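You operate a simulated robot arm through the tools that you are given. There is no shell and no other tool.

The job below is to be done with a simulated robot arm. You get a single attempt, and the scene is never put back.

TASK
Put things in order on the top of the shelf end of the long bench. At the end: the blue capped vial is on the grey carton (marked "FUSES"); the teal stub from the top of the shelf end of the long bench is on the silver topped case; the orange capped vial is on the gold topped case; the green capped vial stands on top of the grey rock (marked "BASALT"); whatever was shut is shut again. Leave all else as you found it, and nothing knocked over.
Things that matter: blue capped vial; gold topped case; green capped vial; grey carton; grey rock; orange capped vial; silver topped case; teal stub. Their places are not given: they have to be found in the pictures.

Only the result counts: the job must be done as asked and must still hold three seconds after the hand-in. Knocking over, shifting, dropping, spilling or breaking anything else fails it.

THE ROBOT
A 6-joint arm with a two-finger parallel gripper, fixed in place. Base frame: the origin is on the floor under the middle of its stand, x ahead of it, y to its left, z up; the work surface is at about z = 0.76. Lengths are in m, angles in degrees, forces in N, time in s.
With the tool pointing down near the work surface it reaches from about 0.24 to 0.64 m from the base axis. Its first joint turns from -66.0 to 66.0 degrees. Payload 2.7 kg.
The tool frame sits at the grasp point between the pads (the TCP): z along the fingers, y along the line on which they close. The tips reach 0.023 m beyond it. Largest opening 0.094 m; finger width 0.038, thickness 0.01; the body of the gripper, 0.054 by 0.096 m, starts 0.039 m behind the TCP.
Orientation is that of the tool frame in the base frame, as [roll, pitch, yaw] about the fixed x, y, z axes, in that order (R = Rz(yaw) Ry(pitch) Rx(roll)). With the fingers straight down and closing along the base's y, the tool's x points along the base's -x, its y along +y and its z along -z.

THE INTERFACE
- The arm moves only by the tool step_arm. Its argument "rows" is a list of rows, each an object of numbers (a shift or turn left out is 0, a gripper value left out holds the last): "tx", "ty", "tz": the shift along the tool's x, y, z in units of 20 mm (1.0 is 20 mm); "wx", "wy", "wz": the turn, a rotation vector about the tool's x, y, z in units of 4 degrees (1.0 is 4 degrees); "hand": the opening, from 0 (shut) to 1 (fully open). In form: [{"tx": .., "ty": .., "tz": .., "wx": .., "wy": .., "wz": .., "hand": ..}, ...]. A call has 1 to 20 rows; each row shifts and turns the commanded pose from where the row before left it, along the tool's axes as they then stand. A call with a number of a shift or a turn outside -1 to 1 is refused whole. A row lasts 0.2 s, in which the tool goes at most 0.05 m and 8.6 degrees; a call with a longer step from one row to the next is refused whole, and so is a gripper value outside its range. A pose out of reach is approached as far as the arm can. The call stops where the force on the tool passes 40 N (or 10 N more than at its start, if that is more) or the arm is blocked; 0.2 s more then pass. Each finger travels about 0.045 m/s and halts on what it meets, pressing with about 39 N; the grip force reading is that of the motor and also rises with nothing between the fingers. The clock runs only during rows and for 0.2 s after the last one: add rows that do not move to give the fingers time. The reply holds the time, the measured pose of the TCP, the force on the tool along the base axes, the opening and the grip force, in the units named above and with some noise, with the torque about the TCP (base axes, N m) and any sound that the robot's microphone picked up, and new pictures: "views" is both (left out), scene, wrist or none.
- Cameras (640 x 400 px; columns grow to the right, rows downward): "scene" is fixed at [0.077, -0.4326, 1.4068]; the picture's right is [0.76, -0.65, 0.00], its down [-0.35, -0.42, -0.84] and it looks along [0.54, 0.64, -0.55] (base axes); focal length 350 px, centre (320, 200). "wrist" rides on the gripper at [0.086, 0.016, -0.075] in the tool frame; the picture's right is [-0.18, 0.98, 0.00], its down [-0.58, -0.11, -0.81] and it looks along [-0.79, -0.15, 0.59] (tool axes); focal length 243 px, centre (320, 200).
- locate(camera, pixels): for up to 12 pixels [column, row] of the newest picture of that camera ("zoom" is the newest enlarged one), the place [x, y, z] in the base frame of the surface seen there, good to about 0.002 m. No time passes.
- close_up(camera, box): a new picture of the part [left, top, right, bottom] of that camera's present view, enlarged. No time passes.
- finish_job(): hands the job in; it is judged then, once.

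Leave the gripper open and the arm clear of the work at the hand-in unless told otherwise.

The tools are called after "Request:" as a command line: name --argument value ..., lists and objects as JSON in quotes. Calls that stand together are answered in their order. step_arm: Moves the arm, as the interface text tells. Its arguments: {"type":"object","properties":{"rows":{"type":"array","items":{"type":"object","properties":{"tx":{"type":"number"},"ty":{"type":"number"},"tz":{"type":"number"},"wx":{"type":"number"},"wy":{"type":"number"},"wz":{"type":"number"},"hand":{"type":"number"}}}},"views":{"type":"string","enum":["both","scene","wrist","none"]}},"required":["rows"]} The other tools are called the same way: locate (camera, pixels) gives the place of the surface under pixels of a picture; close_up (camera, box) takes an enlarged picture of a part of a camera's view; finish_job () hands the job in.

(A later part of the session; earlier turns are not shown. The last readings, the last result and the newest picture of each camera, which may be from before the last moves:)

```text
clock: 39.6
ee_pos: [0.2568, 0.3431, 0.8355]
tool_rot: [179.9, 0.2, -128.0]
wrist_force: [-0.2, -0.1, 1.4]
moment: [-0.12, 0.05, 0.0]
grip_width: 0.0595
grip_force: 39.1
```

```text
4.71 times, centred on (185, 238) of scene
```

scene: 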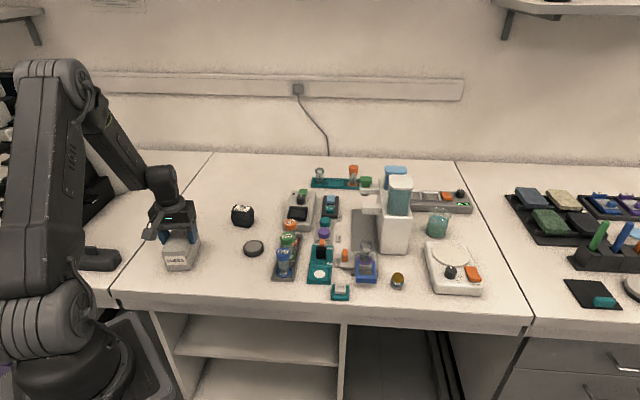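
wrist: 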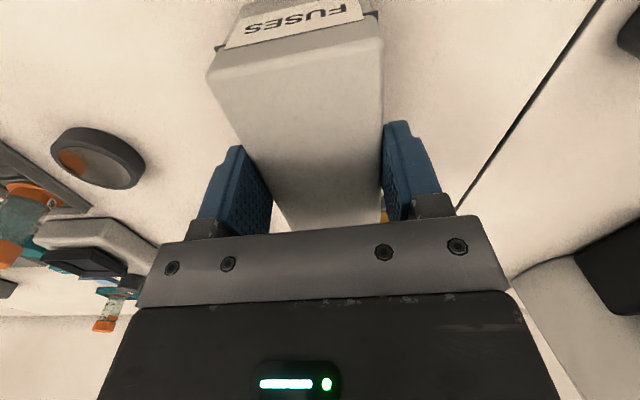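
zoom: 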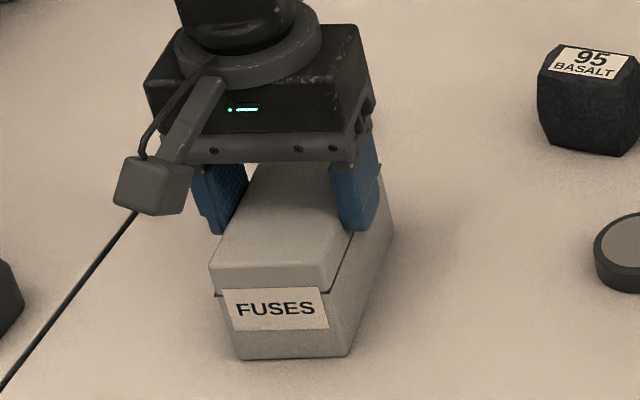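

The carton is back down. It lifts as one piece, so its lid does not come off that way. I'll let go, rise, and take a close look at the silver topped case at about (0.416,0.248).

Request:
step_arm --rows '[{"hand": 0.8}, {"hand": 0.9}, {"hand": 1}, {"tz": -0.5}, {"tz": -1}, {"tz": -1}, {"tz": -1}, {"ty": -1}, {"ty": -1}, {"ty": -1}, {"ty": -1}, {"ty": -1}, {"ty": -1}, {"ty": -1}, {"ty": -1}, {"tx": 0.5}, {"tx": 0.5}]'

Request:
close_up --camera "wrist" --box '[220, 0, 440, 160]'

Request:
close_up --camera "scene" --box '[150, 200, 230, 280]'

```text
clock: 43.2
ee_pos: [0.3709, 0.2271, 0.9047]
tool_rot: [-180.0, 0.1, -128.0]
wrist_force: [-0.4, 0.4, -0.2]
moment: [0.03, -0.02, 0.01]
grip_width: 0.0938
grip_force: 0.0
```

scene: 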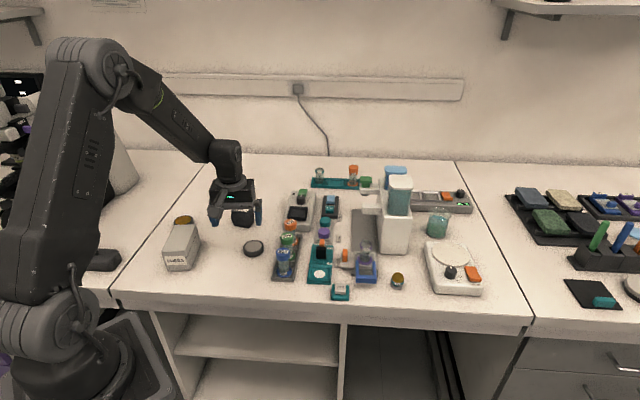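
wrist: 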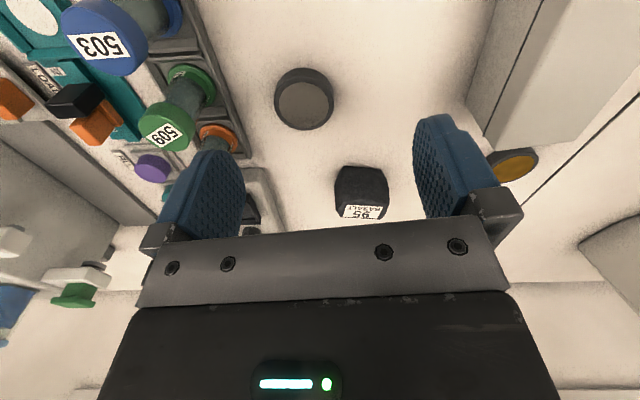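

```text
2.50 times, centred on (330, 80) of wrist
```

zoom: 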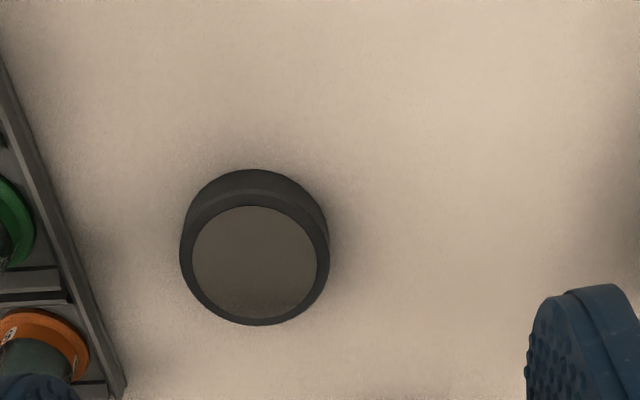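

```text
5.00 times, centred on (190, 240) of scene
```

zoom: 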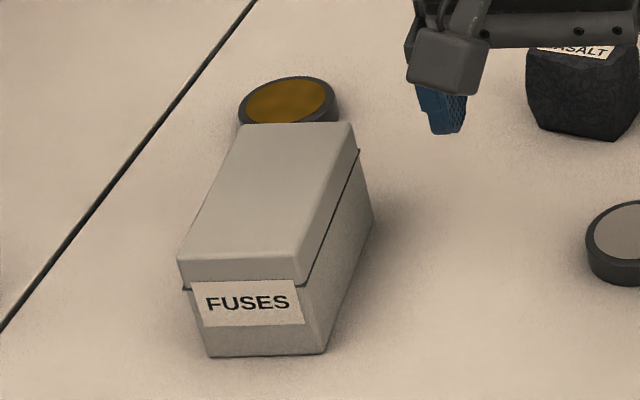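

The tin shows no obvious way in from here. I want a low, close view of the carton's front to look for a notch or latch, so I'll move the wrist camera to its label side.

Request:
step_arm --rows '[{"tx": 0.6, "ty": 1}, {"tx": 0.6, "ty": 1}, {"tx": 0.6, "ty": 1}, {"tx": 0.6, "ty": 1}, {"tx": 0.6, "ty": 1}, {"tx": 0.6, "ty": 1}, {"tx": 0.6, "ty": 1}, {"tx": 0.6, "ty": 1}, {"tz": 1}, {"tz": 1}, {"tz": 1}, {}]'

Request:
close_up --camera "wrist" --box '[200, 20, 440, 230]'

```text
clock: 45.8
ee_pos: [0.1862, 0.2518, 0.8442]
tool_rot: [179.9, 0.2, -128.1]
wrist_force: [0.4, -0.5, 0.2]
moment: [-0.03, 0.02, -0.01]
grip_width: 0.0942
grip_force: 0.0
```

scene: 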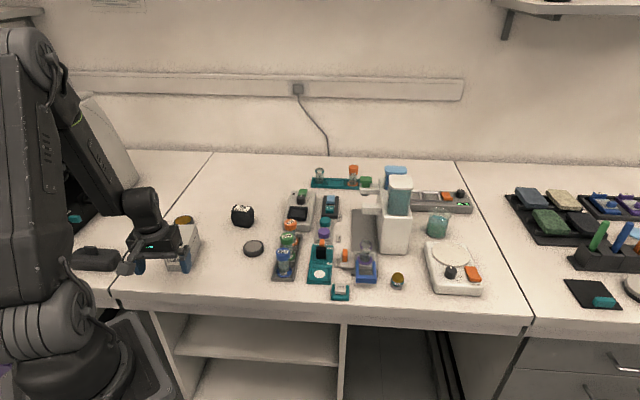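
wrist: 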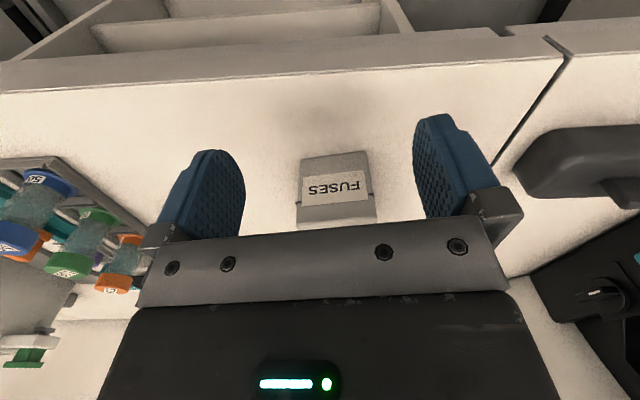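

```text
1.90 times, centred on (320, 125) of wrist
```

zoom: 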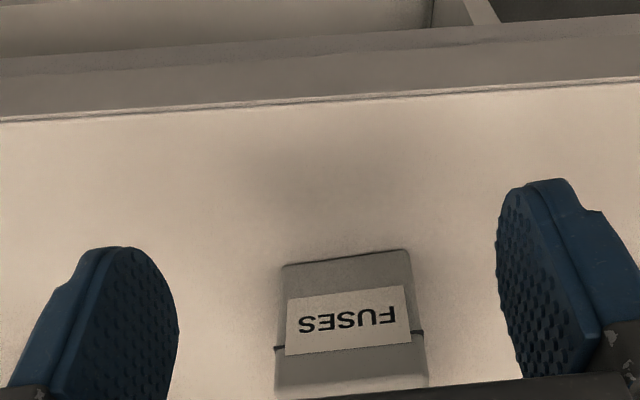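

The label crosses the seam and there's no notch. I'll take very strong zooms of the two cases, the carton seam and the rock from the scene camera, since those enlargements are crisp.

Request:
close_up --camera "scene" --box '[238, 235, 270, 260]'

Request:
close_up --camera "scene" --box '[168, 205, 200, 230]'

Request:
close_up --camera "scene" --box '[225, 200, 261, 230]'

Request:
close_up --camera "scene" --box '[275, 180, 325, 235]'

Request:
close_up --camera "scene" --box '[300, 235, 350, 290]'

Request:
close_up --camera "scene" --box '[265, 215, 310, 285]'

```text
16.00 times, centred on (254, 248) of scene
```

zoom: 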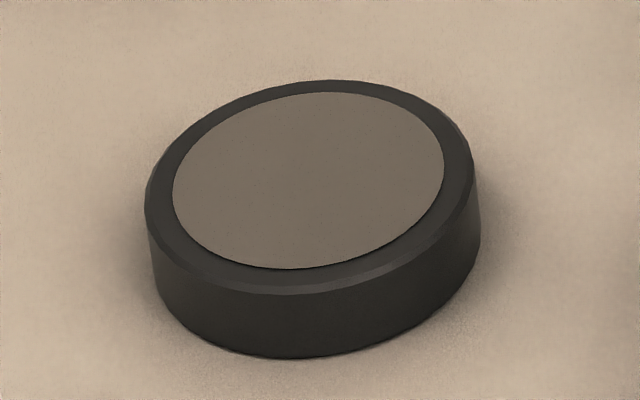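

```text
16.00 times, centred on (184, 218) of scene
```

zoom: 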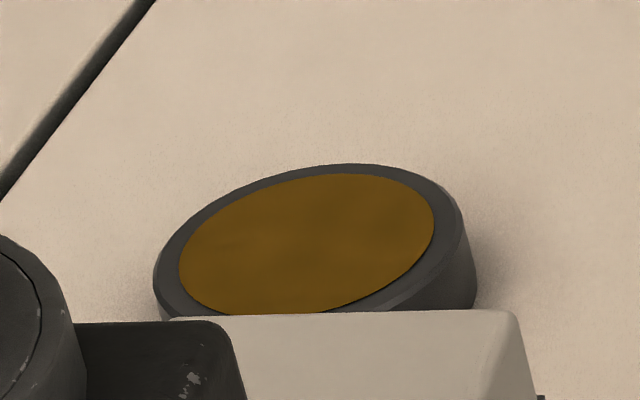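

```text
13.33 times, centred on (243, 215) of scene
```

zoom: 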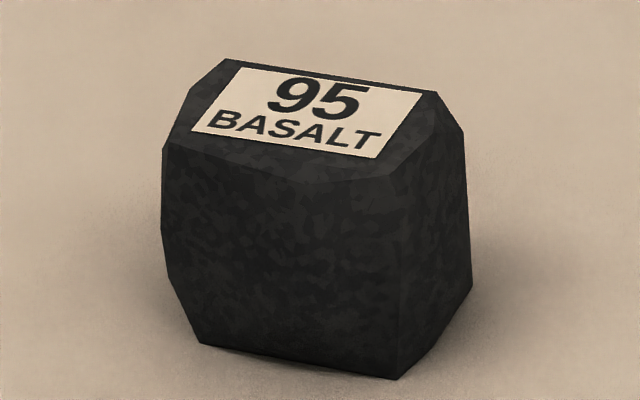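

```text
7.27 times, centred on (300, 208) of scene
```

zoom: 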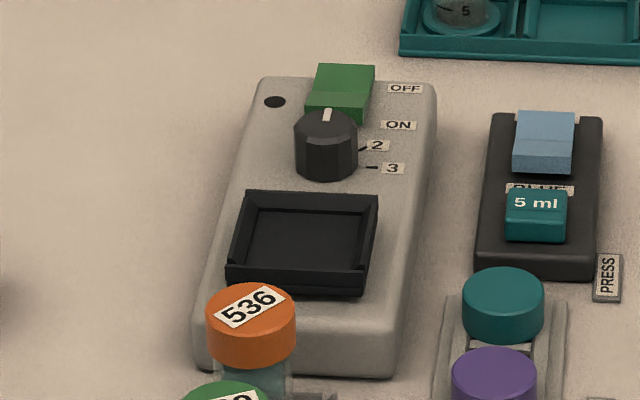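

```text
7.27 times, centred on (325, 262) of scene
```

zoom: 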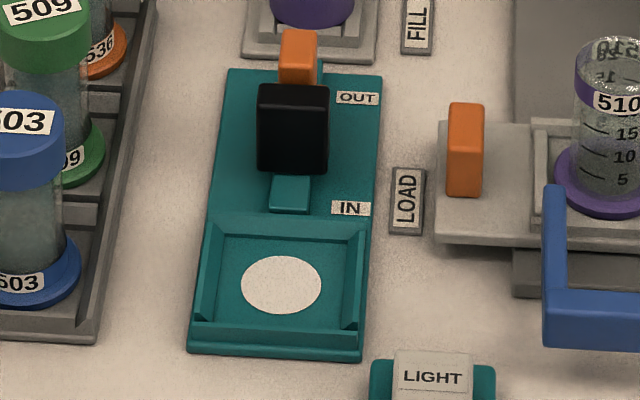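

```text
5.71 times, centred on (288, 250) of scene
```

zoom: 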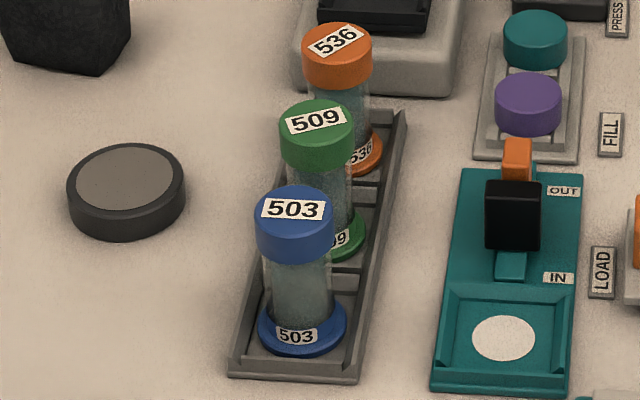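

The tins look solid and the carton's seam is its only joint. To learn what a "teal stub" looks like, I'll zoom on the teal pieces on the right-hand bench and look through the far right and left parts of the scene.

Request:
close_up --camera "scene" --box '[560, 270, 640, 320]'

Request:
close_up --camera "scene" --box '[560, 180, 640, 250]'

Request:
close_up --camera "scene" --box '[145, 300, 345, 400]'

Request:
close_up --camera "wrist" --box '[0, 0, 320, 120]'

Request:
close_up --camera "wrist" --box '[480, 80, 640, 320]'

Request:
close_up --camera "scene" --box '[50, 180, 170, 280]'

```text
8.00 times, centred on (600, 295) of scene
```

zoom: 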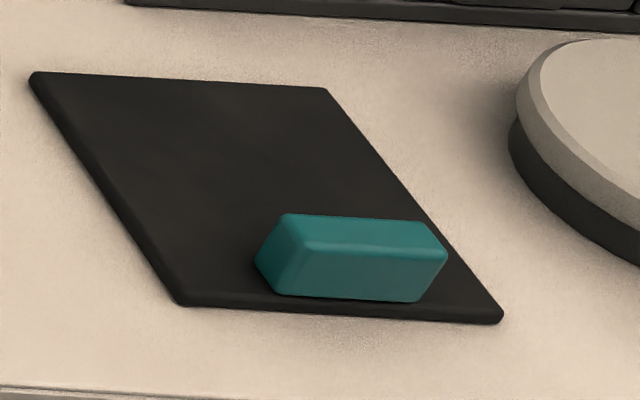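

```text
5.71 times, centred on (600, 215) of scene
```

zoom: 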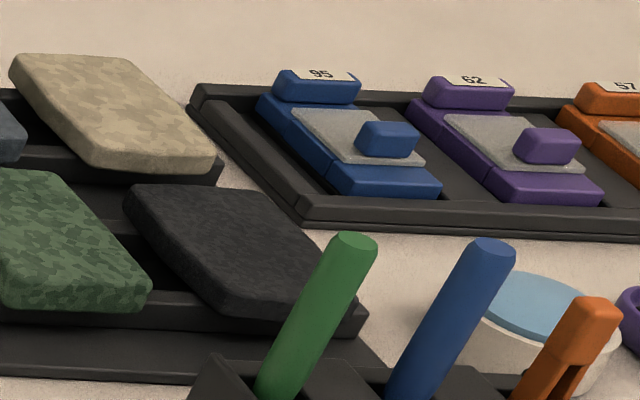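

```text
3.20 times, centred on (245, 350) of scene
```

zoom: 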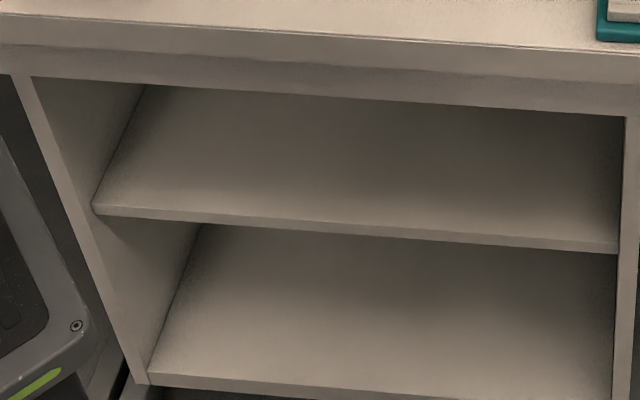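

```text
2.00 times, centred on (160, 60) of wrist
```

zoom: 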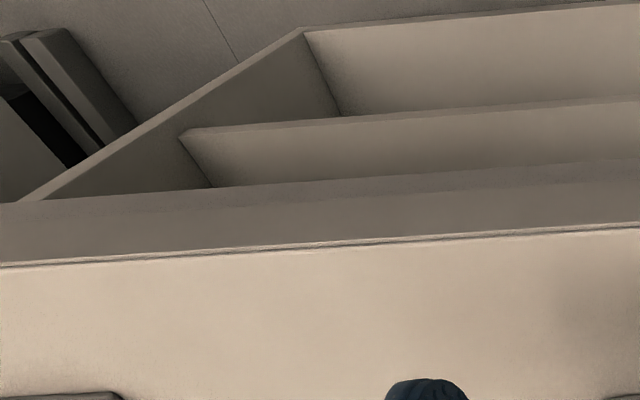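

```text
1.67 times, centred on (560, 200) of wrist
```

zoom: 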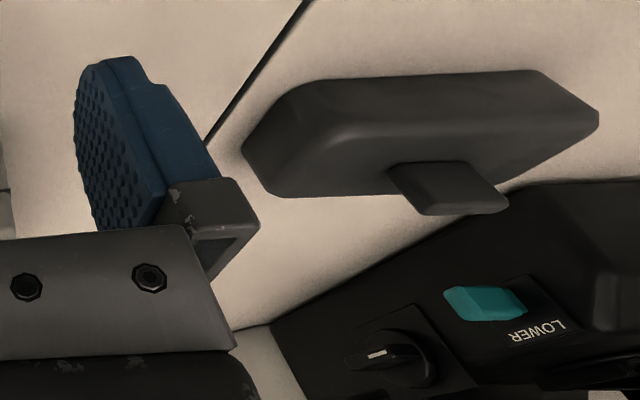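

```text
4.00 times, centred on (110, 230) of scene
```

zoom: 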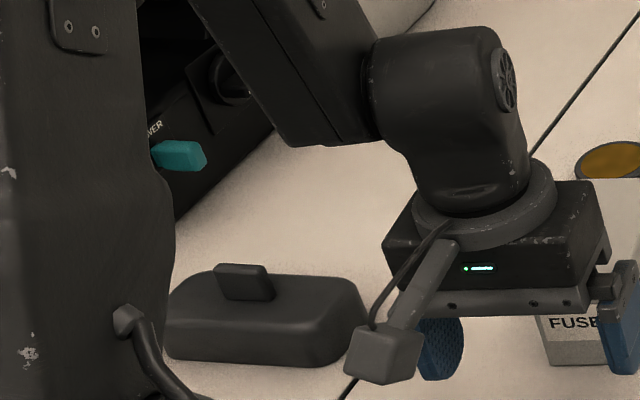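

The decoy stub on the far mat is a small block about 4 cm long. It's out of reach and on another bench section, but its size suggests the one I want fits only inside the carton. I'll try the lid again with a higher grip, tips at about 0.819 and well above the seam, to be sure only the lid is held. First I rise and return over it.

Request:
step_arm --rows '[{"tz": -1}, {"tz": -1}, {"tz": -1}, {"tx": -1}, {"tx": -1}, {"tx": -1}, {"tx": -1}, {"tx": -1}, {"tx": -0.78, "ty": 0.05}, {"tz": 1}, {"tz": 1}, {"tz": 0.5}, {"tz": 0.55}, {}]'

Request:
close_up --camera "scene" --box '[150, 205, 220, 280]'

```text
clock: 48.8
ee_pos: [0.2567, 0.3428, 0.8435]
tool_rot: [179.8, 0.0, -128.0]
wrist_force: [-0.2, -0.3, 0.0]
moment: [-0.05, 0.0, -0.01]
grip_width: 0.0941
grip_force: 0.1
```

scene: 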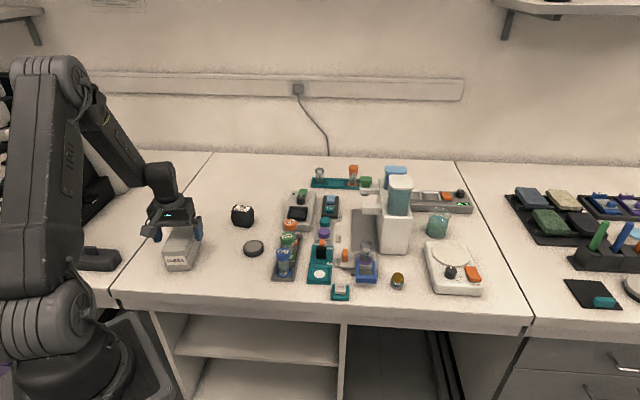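
wrist: 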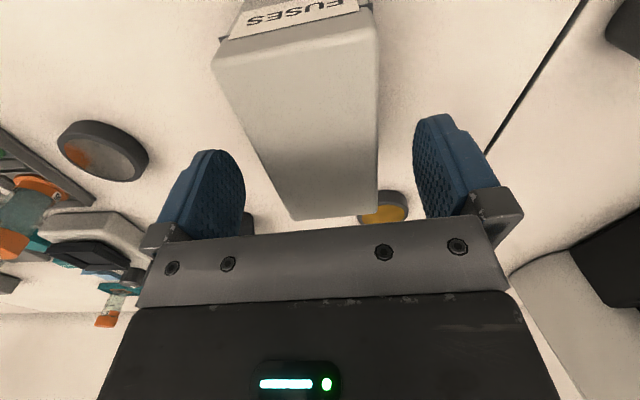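

```text
5.33 times, centred on (185, 242) of scene
```

zoom: 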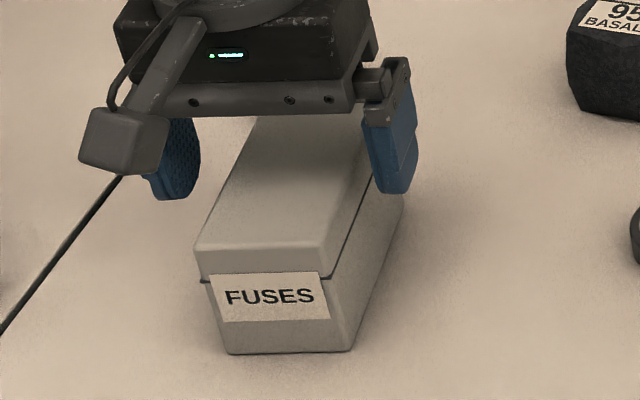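

The fingers straddle the lid at TCP 0.8435, with the tips at about 0.8205. I'll close, then lift 10 mm slowly.

Request:
step_arm --rows '[{"hand": 0.7}, {"hand": 0}, {"hand": 0}, {"hand": 0}, {"tz": -0.1}, {"tz": -0.1}, {"tz": -0.15}, {"tz": -0.15}, {}]'

Request:
close_up --camera "scene" --box '[150, 205, 220, 280]'

```text
clock: 50.8
ee_pos: [0.2556, 0.3424, 0.8547]
tool_rot: [-180.0, 0.1, -128.0]
wrist_force: [0.0, -0.4, -1.9]
moment: [0.03, 0.01, 0.0]
grip_width: 0.0597
grip_force: 38.7
```

scene: 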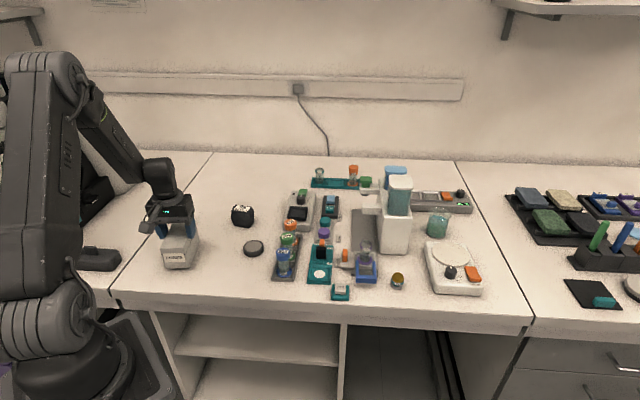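
wrist: 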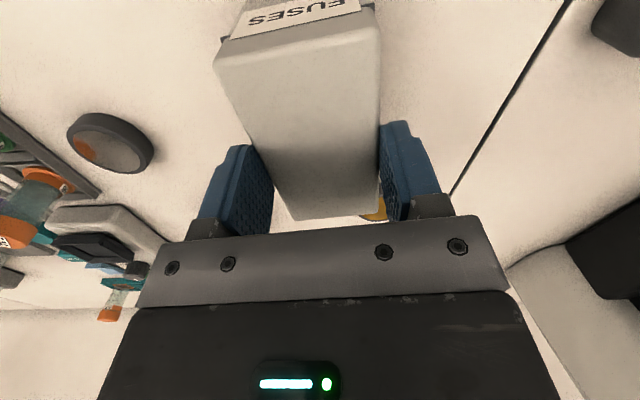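

```text
5.33 times, centred on (185, 242) of scene
```

zoom: 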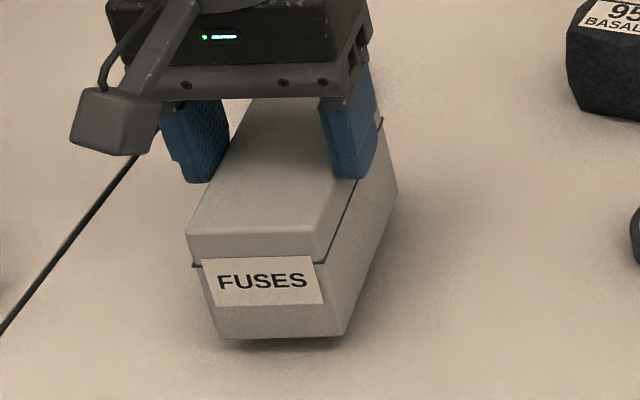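

The whole carton comes up again, so the lid is fixed to it, or it's one piece. I'll lift a little higher to see whether anything is underneath.

Request:
step_arm --rows '[{"tz": -0.5}, {"tz": -0.5}, {"tz": -0.5}, {"tz": -0.5}, {"tz": -0.5}, {"tz": -0.5}, {"tz": -0.5}, {}, {}]'

Request:
close_up --camera "scene" --box '[140, 185, 240, 290]'

```text
clock: 52.8
ee_pos: [0.2563, 0.342, 0.9235]
tool_rot: [179.9, 0.2, -128.0]
wrist_force: [0.4, 0.1, -2.3]
moment: [0.04, 0.01, -0.01]
grip_width: 0.0594
grip_force: 39.0
```

scene: 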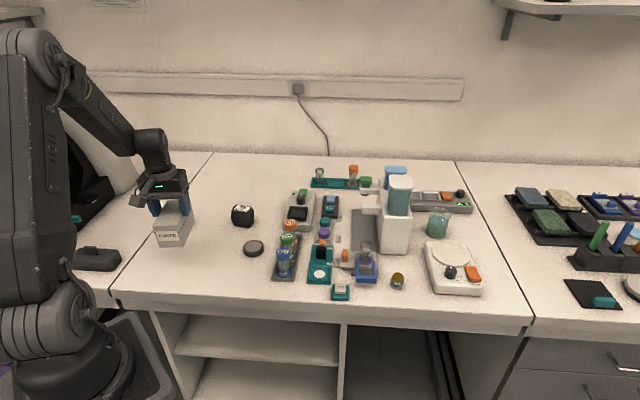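
wrist: 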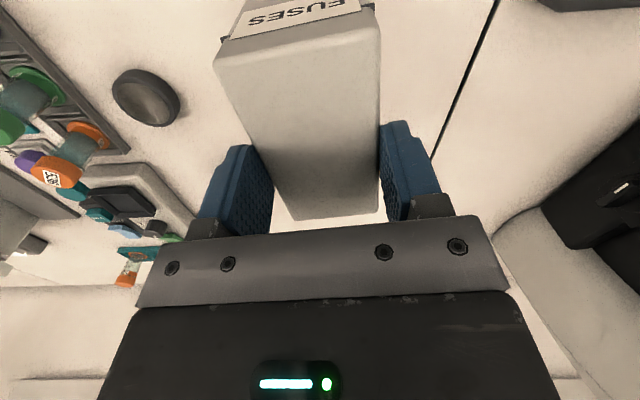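

```text
3.81 times, centred on (190, 238) of scene
```

zoom: 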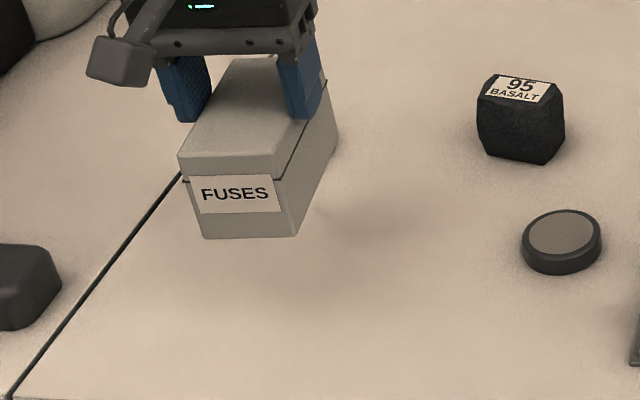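

Nothing is under it, and it weighs about 0.2 kg. While it's held I'll tilt it gently both ways and listen for anything sliding inside.

Request:
step_arm --rows '[{"wy": 1}, {"wy": 1}, {"wy": 1}, {"wy": 1}, {"wy": 1}, {"wy": 1}, {}, {}, {"wy": -1}, {"wy": -1}, {"wy": -1}, {"wy": -1}, {"wy": -1}, {"wy": -1}]' --views "scene"

Request:
step_arm --rows '[{"wy": -1}, {"wy": -1}, {"wy": -1}, {"wy": -1}, {"wy": -1}, {"wy": -1}, {}, {}]' --views "scene"

Request:
close_up --camera "scene" --box '[140, 185, 240, 290]'

```text
clock: 55.8
ee_pos: [0.2557, 0.3426, 0.9236]
tool_rot: [-180.0, 0.2, -127.9]
wrist_force: [0.1, 0.4, -1.2]
moment: [0.02, 0.04, -0.01]
grip_width: 0.0594
grip_force: 39.3
```

scene: 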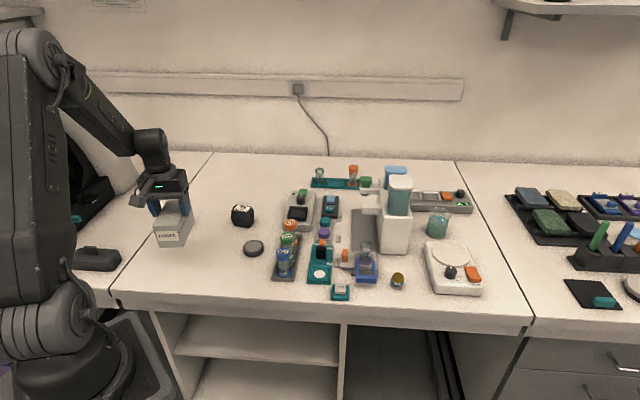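

```text
clock: 57.6
ee_pos: [0.256, 0.343, 0.9239]
tool_rot: [179.9, 24.0, -128.0]
wrist_force: [-0.5, 0.2, -1.3]
moment: [-0.04, 0.03, -0.01]
grip_width: 0.0594
grip_force: 39.2
```

scene: 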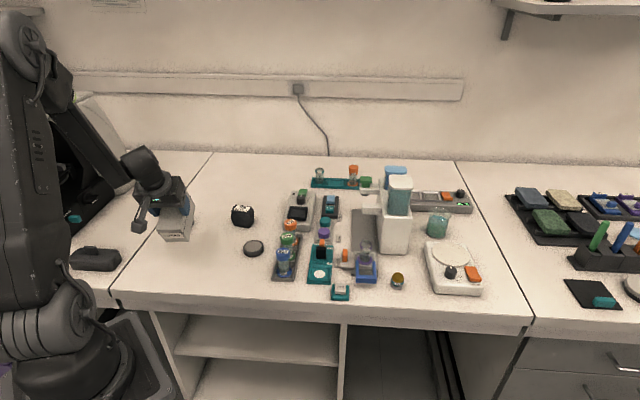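

```text
3.81 times, centred on (190, 238) of scene
```

zoom: 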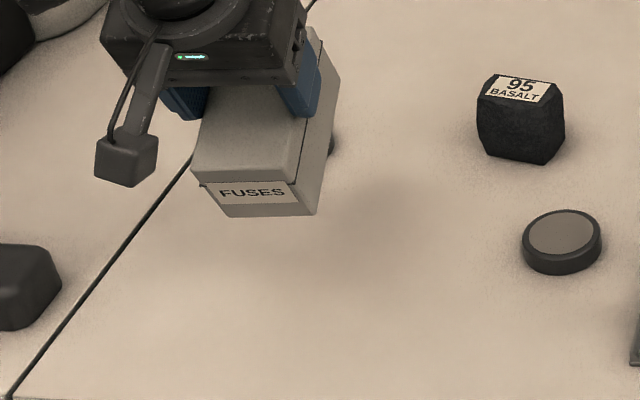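

No sliding sound, and the lid stays put, so the carton seems to be one solid piece. I'll level it and set it back exactly where it stood, at the same height as before the lift.

Request:
step_arm --rows '[{"wy": 1}, {"wy": 1}, {"wy": 1}, {"wy": 1}, {"wy": 1}, {"wy": 1}, {}]' --views "scene"

Request:
close_up --camera "scene" --box '[380, 260, 415, 295]'

Request:
close_up --camera "scene" --box '[320, 275, 360, 305]'

```text
clock: 59.2
ee_pos: [0.2563, 0.3425, 0.9234]
tool_rot: [179.9, 0.0, -128.0]
wrist_force: [0.3, -1.5, -0.8]
moment: [0.0, -0.01, 0.01]
grip_width: 0.0593
grip_force: 38.9
```

scene: 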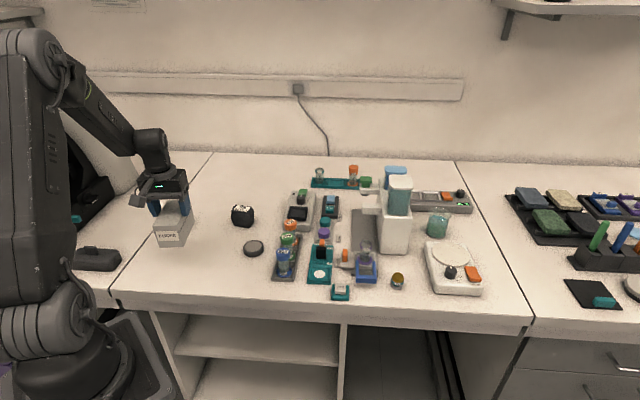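

```text
11.43 times, centred on (398, 278) of scene
```

zoom: 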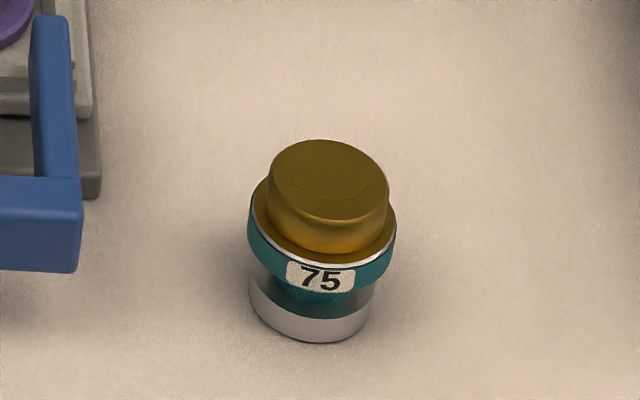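

```text
13.33 times, centred on (340, 290) of scene
```

zoom: 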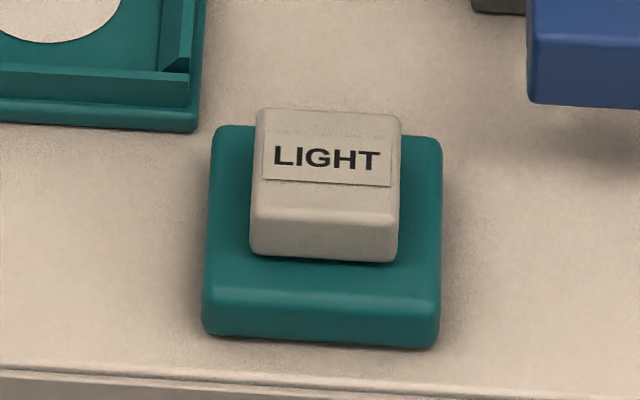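

Looking closely, the item at (398,278) marked "75" is a specimen stub: a metal foot, a teal ring and a gold-coated top. So that's the teal stub, at about (0.600,−0.103) and standing openly on this bench. The carton is just a solid item. I'll lower it back down exactly 80 mm and release it.

Request:
step_arm --rows '[{"tz": 0.5}, {"tz": 0.5}, {"tz": 0.5}, {"tz": 0.5}, {"tz": 0.5}, {"tz": 0.5}, {"tz": 0.4}, {"tz": 0.2}, {"tz": 0.15}, {"tz": 0.1}, {"tz": 0.1}, {"tz": 0.05}, {}, {"hand": 0.75}, {"hand": 0.85}, {"hand": 1}, {"tz": -0.5}, {"tz": -1}, {"tz": -1}, {"tz": -1}]'

Request:
close_up --camera "scene" --box '[150, 205, 220, 280]'

```text
clock: 63.4
ee_pos: [0.2566, 0.3424, 0.9131]
tool_rot: [179.8, 0.1, -127.9]
wrist_force: [0.0, -0.8, 0.6]
moment: [0.0, 0.0, 0.02]
grip_width: 0.0943
grip_force: 0.0
```

scene: 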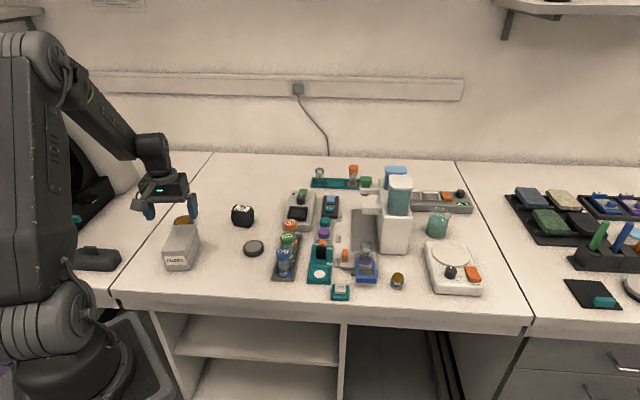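
wrist: 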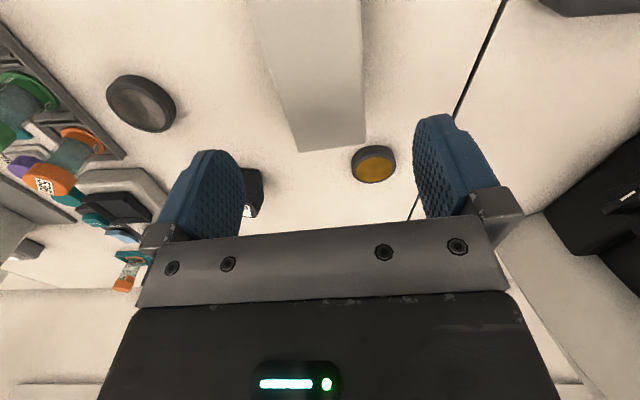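

```text
5.33 times, centred on (185, 242) of scene
```

zoom: 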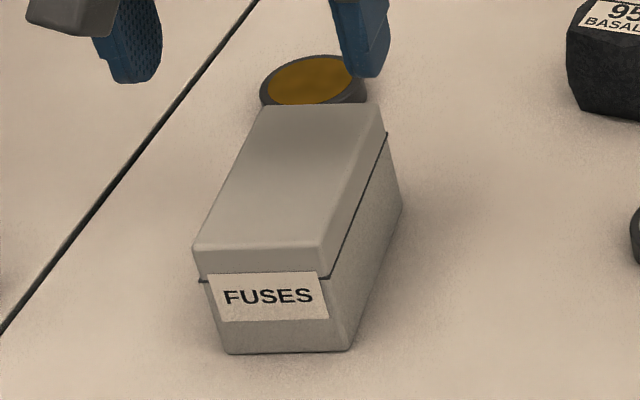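

The carton is back exactly as it was. Now I'll measure the vials, the rack, the stub and the targets precisely with zooms.

Request:
close_up --camera "scene" --box '[262, 215, 312, 285]'

```text
5.71 times, centred on (287, 250) of scene
```

zoom: 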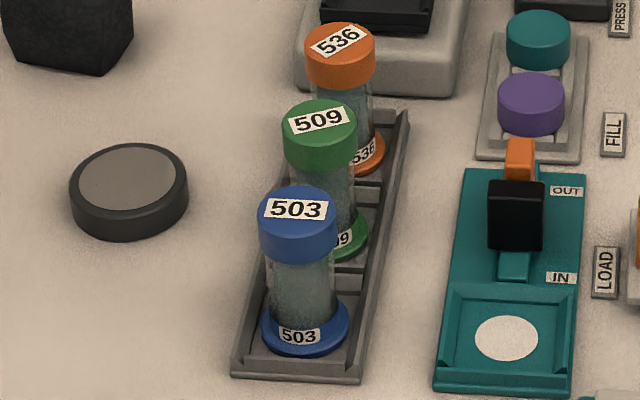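

Request:
locate --camera "zoom" --pixels '[[266, 208], [333, 208], [298, 190], [298, 228], [288, 120], [352, 122], [319, 104], [319, 142], [311, 44], [369, 44], [340, 28], [340, 66]]'

Request:
locate --camera "zoom" --pixels '[[298, 250], [298, 320], [264, 330], [345, 328], [240, 370], [350, 372], [270, 300], [400, 115], [515, 185], [520, 140], [128, 180], [86, 190]]'

```text
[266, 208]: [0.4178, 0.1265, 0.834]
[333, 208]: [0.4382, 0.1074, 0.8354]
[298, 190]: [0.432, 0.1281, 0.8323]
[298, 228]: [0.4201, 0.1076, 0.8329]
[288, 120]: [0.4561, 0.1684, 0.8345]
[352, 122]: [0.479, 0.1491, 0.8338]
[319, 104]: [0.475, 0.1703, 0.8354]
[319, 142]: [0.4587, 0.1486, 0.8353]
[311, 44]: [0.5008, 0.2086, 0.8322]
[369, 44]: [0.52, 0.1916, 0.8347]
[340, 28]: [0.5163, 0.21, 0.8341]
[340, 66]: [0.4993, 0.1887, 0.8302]
```

```text
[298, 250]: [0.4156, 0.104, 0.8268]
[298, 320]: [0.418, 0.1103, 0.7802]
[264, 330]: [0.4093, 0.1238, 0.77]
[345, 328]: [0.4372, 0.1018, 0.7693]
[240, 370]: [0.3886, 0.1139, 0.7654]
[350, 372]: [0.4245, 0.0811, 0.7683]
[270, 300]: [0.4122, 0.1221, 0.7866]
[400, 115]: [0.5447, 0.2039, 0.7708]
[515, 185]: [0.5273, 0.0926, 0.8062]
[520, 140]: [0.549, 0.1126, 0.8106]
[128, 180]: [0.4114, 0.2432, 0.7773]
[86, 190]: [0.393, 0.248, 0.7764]
```

The vial cap centres are: blue ≈(0.427,0.1175), green ≈(0.467,0.159), orange ≈(0.509,0.200), with tops at z≈0.8345. They stand in a line at 45°. Now I'll measure the gold case in the wrist view and the rock and silver case in the scene view.

Request:
close_up --camera "wrist" --box '[340, 130, 410, 200]'

```text
5.71 times, centred on (375, 165) of wrist
```

zoom: 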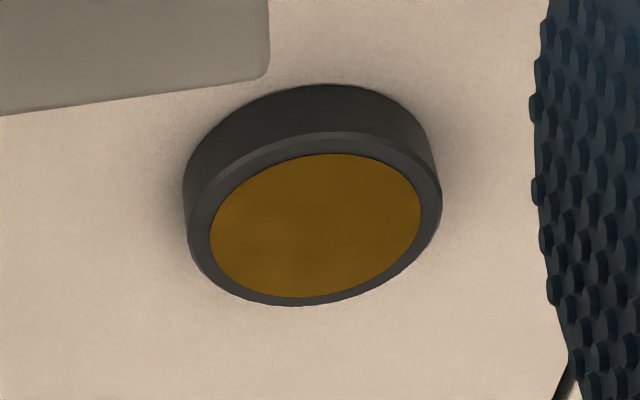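

Request:
locate --camera "zoom" --pixels '[[214, 245], [417, 200], [330, 157], [300, 293], [315, 225], [200, 250], [430, 195], [262, 172], [375, 275], [300, 303]]'

Request:
close_up --camera "scene" --box '[225, 198, 275, 262]'

```text
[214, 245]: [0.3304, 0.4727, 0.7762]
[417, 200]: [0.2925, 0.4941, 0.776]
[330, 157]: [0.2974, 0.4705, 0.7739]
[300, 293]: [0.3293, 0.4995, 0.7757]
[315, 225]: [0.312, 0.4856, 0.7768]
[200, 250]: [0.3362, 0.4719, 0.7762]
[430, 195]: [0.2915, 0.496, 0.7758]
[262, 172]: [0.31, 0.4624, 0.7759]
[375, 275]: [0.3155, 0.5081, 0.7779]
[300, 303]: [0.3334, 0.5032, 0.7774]
```

```text
6.25 times, centred on (250, 230) of scene
```

zoom: 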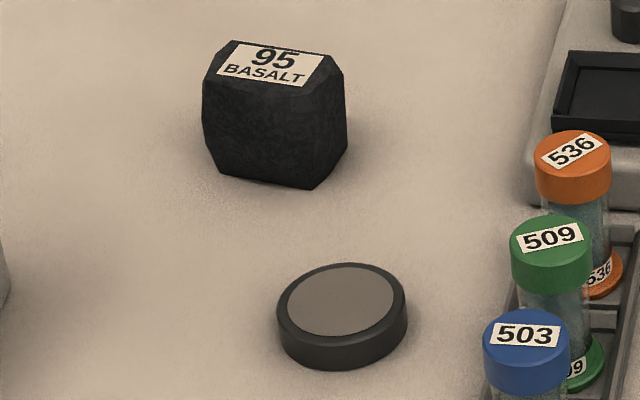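

Request:
locate --camera "zoom" --pixels '[[291, 305], [391, 290], [350, 266], [335, 333], [341, 299], [281, 310], [403, 288]]'

Request:
locate --camera "zoom" --pixels '[[233, 45], [322, 58], [303, 85], [220, 74], [270, 65], [212, 78], [300, 93], [332, 66], [210, 90], [342, 80]]'

Request:
close_up --camera "scene" --box '[380, 258, 415, 295]'

```text
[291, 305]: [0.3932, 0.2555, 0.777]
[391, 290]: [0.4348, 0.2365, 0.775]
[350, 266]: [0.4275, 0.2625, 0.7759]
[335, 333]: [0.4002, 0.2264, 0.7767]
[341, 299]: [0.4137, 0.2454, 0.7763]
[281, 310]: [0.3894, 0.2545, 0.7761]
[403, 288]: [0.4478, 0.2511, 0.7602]
```

```text
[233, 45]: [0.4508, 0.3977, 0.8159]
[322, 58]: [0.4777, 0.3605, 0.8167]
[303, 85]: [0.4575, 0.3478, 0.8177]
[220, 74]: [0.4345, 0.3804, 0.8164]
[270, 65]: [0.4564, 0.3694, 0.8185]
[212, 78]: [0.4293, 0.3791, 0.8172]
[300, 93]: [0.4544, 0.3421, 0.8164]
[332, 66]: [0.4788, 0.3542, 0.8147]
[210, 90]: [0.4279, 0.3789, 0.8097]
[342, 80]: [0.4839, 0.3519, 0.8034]
```

```text
10.81 times, centred on (398, 276) of scene
```

zoom: 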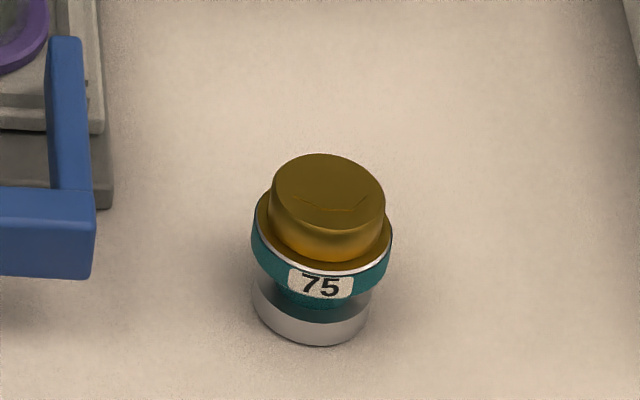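

Request:
locate --camera "zoom" --pixels '[[328, 185], [278, 183], [382, 195], [328, 158], [328, 215], [320, 285], [310, 330], [260, 225], [388, 240], [262, 300], [365, 325], [72, 150]]'

Request:
close_up --camera "scene" --box '[270, 180, 350, 260]'

```text
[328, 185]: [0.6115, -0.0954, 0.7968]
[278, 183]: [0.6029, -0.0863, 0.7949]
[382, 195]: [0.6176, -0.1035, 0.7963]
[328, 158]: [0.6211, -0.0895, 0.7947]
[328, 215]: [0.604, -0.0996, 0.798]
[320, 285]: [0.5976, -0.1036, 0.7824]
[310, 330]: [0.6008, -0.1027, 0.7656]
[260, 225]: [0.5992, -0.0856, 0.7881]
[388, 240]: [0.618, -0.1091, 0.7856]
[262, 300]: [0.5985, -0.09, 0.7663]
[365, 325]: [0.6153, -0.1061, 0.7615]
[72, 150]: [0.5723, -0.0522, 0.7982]
```

```text
5.00 times, centred on (310, 220) of scene
```

zoom: 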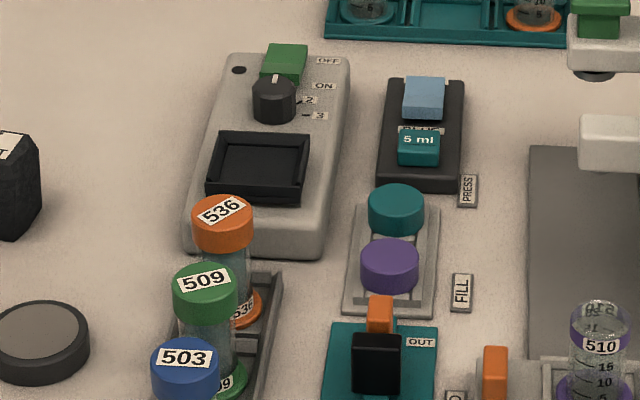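

The stub's top is at (0.6115,−0.0955), z≈0.797, with a 0.031 m ring. I'll check heights of the things around the orange vial, which are the grey device, the rack rim and the caps tray, so the fingers clear them.

Request:
locate --camera "zoom" --pixels '[[195, 215], [300, 220], [200, 245], [310, 248], [215, 190], [300, 190], [275, 280], [390, 250], [360, 270], [240, 295], [255, 310], [345, 300]]'

```text
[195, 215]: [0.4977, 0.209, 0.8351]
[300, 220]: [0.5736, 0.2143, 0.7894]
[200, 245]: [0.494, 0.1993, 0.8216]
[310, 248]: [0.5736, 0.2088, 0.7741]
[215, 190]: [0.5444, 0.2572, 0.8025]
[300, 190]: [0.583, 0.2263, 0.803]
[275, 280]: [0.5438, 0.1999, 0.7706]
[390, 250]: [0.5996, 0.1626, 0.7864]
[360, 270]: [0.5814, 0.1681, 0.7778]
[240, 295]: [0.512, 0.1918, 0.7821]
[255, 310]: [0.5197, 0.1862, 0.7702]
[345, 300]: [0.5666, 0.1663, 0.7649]
```

The black inset rim of the device is at z≈0.8025 and the rest is lower, so the gripper can come down on the orange vial across the rack line. I'll turn to yaw −135° and move above the orange vial at (0.509,0.200).

Request:
step_arm --rows '[{"tz": -1, "wz": 0.875}, {"wz": 0.875, "hand": 0.75}, {"tx": -0.278, "ty": -0.997}, {"tx": -0.278, "ty": -0.997}, {"tx": -0.278, "ty": -0.997}, {"tx": -0.278, "ty": -0.997}, {"tx": -0.278, "ty": -0.997}, {"tx": -0.278, "ty": -0.997}, {"tx": -0.278, "ty": -0.997}, {"tx": -0.278, "ty": -0.997}, {"tx": -0.278, "ty": -0.997}, {"tx": -0.278, "ty": -0.997}, {"tx": -0.278, "ty": -0.997}, {"tx": -0.278, "ty": -0.997}, {"tx": -0.278, "ty": -0.997}, {"tx": -0.278, "ty": -0.997}, {}]'

```text
clock: 67.0
ee_pos: [0.5087, 0.2014, 0.9325]
tool_rot: [179.9, 0.2, -134.9]
wrist_force: [-0.3, 0.4, -0.5]
moment: [0.0, -0.01, -0.01]
grip_width: 0.0708
grip_force: 0.1
```

scene: 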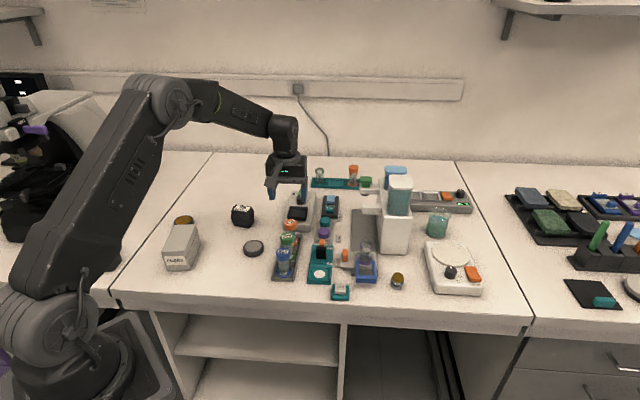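
wrist: 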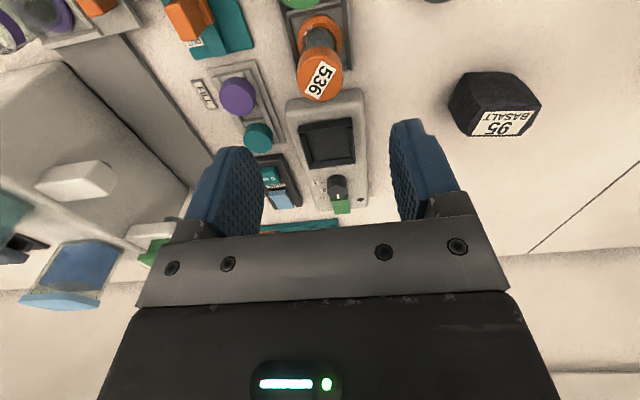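

The orange cap shows at (318,76) in the wrist view. I'll refine its centre from here.

Request:
close_up --camera "wrist" --box '[280, 0, 370, 110]'

```text
3.64 times, centred on (325, 55) of wrist
```

zoom: 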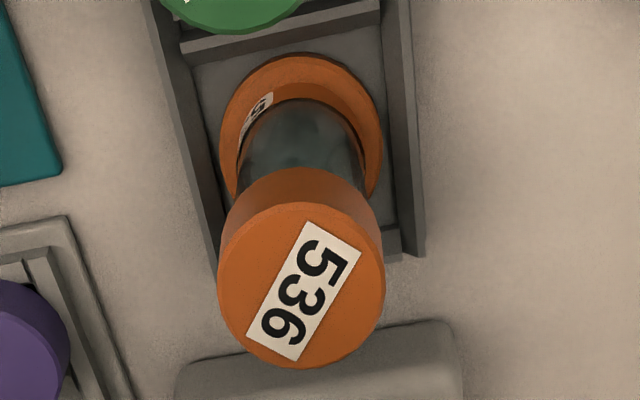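

Request:
locate --camera "zoom" --pixels '[[224, 285], [380, 285], [302, 208], [302, 362], [302, 285], [250, 75], [370, 190], [345, 80], [300, 60], [230, 40], [400, 240], [300, 130]]'

```text
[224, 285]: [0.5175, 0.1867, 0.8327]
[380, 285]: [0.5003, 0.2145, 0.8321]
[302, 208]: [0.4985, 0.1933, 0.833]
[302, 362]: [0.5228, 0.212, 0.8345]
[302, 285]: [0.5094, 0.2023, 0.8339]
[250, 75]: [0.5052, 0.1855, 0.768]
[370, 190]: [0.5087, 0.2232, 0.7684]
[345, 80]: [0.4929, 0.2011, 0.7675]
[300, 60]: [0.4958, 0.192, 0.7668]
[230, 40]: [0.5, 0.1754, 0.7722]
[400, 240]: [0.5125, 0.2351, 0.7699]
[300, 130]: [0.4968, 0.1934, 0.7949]
```

The cap centre is (0.5095,0.202), which matches the TCP to within 1 mm. I'll descend to TCP z≈0.820 and close on the cap.

Request:
step_arm --rows '[{"tz": 1, "tx": -0.05}, {"tz": 1}, {"tz": 1}, {"tz": 1}, {"tz": 0.8}, {"tz": 0.5}, {"tz": 0.32}, {}, {"hand": 0.5}, {"hand": 0.3}, {"hand": 0.2}, {"hand": 0}, {"hand": 0}, {"hand": 0}]'

Request:
close_up --camera "scene" --box '[250, 180, 330, 270]'

```text
clock: 70.0
ee_pos: [0.5098, 0.2006, 0.8209]
tool_rot: [179.9, 0.0, -135.0]
wrist_force: [-0.5, 0.1, -0.2]
moment: [0.0, 0.0, 0.0]
grip_width: 0.0322
grip_force: 39.3
```

scene: 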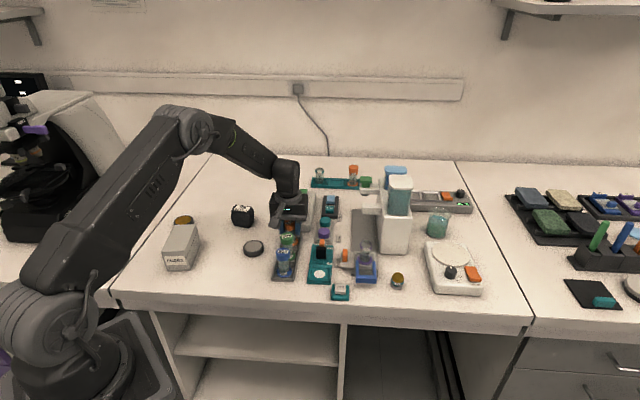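
wrist: 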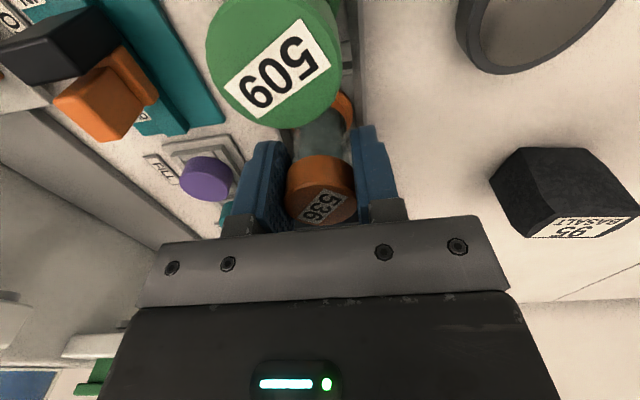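

```text
4.44 times, centred on (290, 225) of scene
```

zoom: 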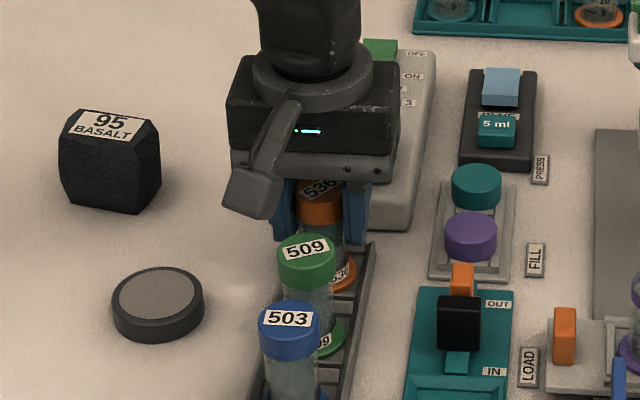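

The orange cap is gripped at width 0.0322. I'll lift 20 mm slowly and check that the whole vial follows.

Request:
step_arm --rows '[{"tz": -0.2}, {"tz": -0.3}, {"tz": -0.5}, {}]'

Request:
close_up --camera "wrist" --box '[200, 0, 440, 240]'

```text
clock: 71.0
ee_pos: [0.5089, 0.2017, 0.8413]
tool_rot: [179.9, 0.0, -135.0]
wrist_force: [-0.1, 0.4, -0.8]
moment: [0.02, -0.01, 0.01]
grip_width: 0.0325
grip_force: 39.1
```

scene: 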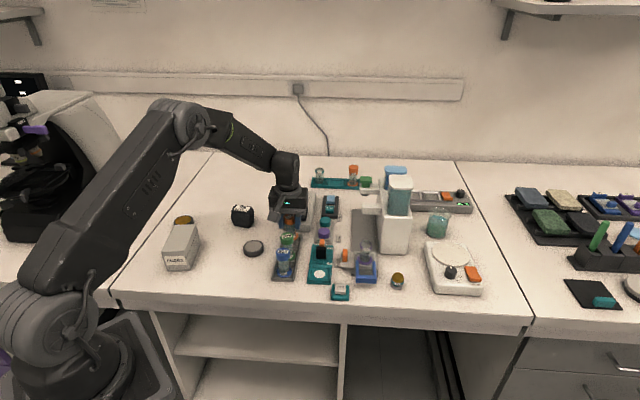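
wrist: 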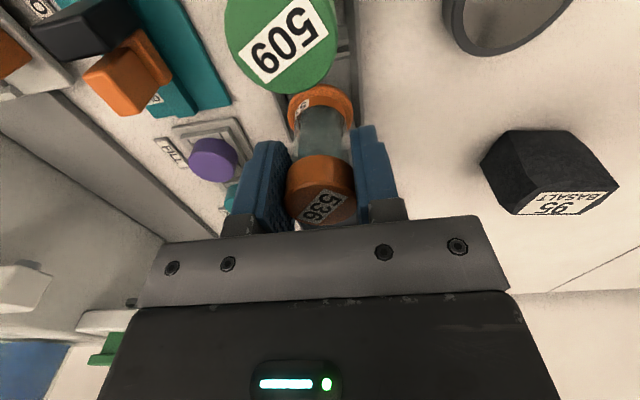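

```text
1.67 times, centred on (320, 120) of wrist
```

zoom: 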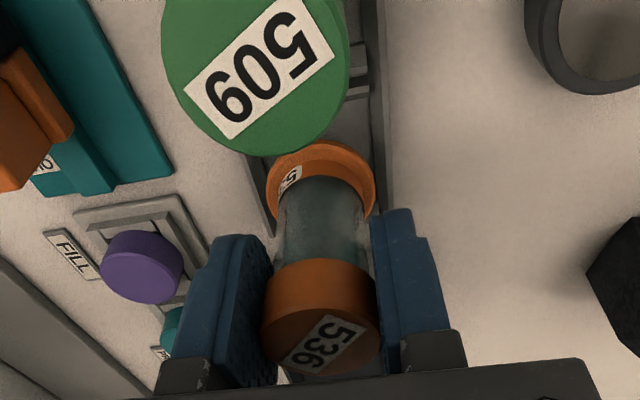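

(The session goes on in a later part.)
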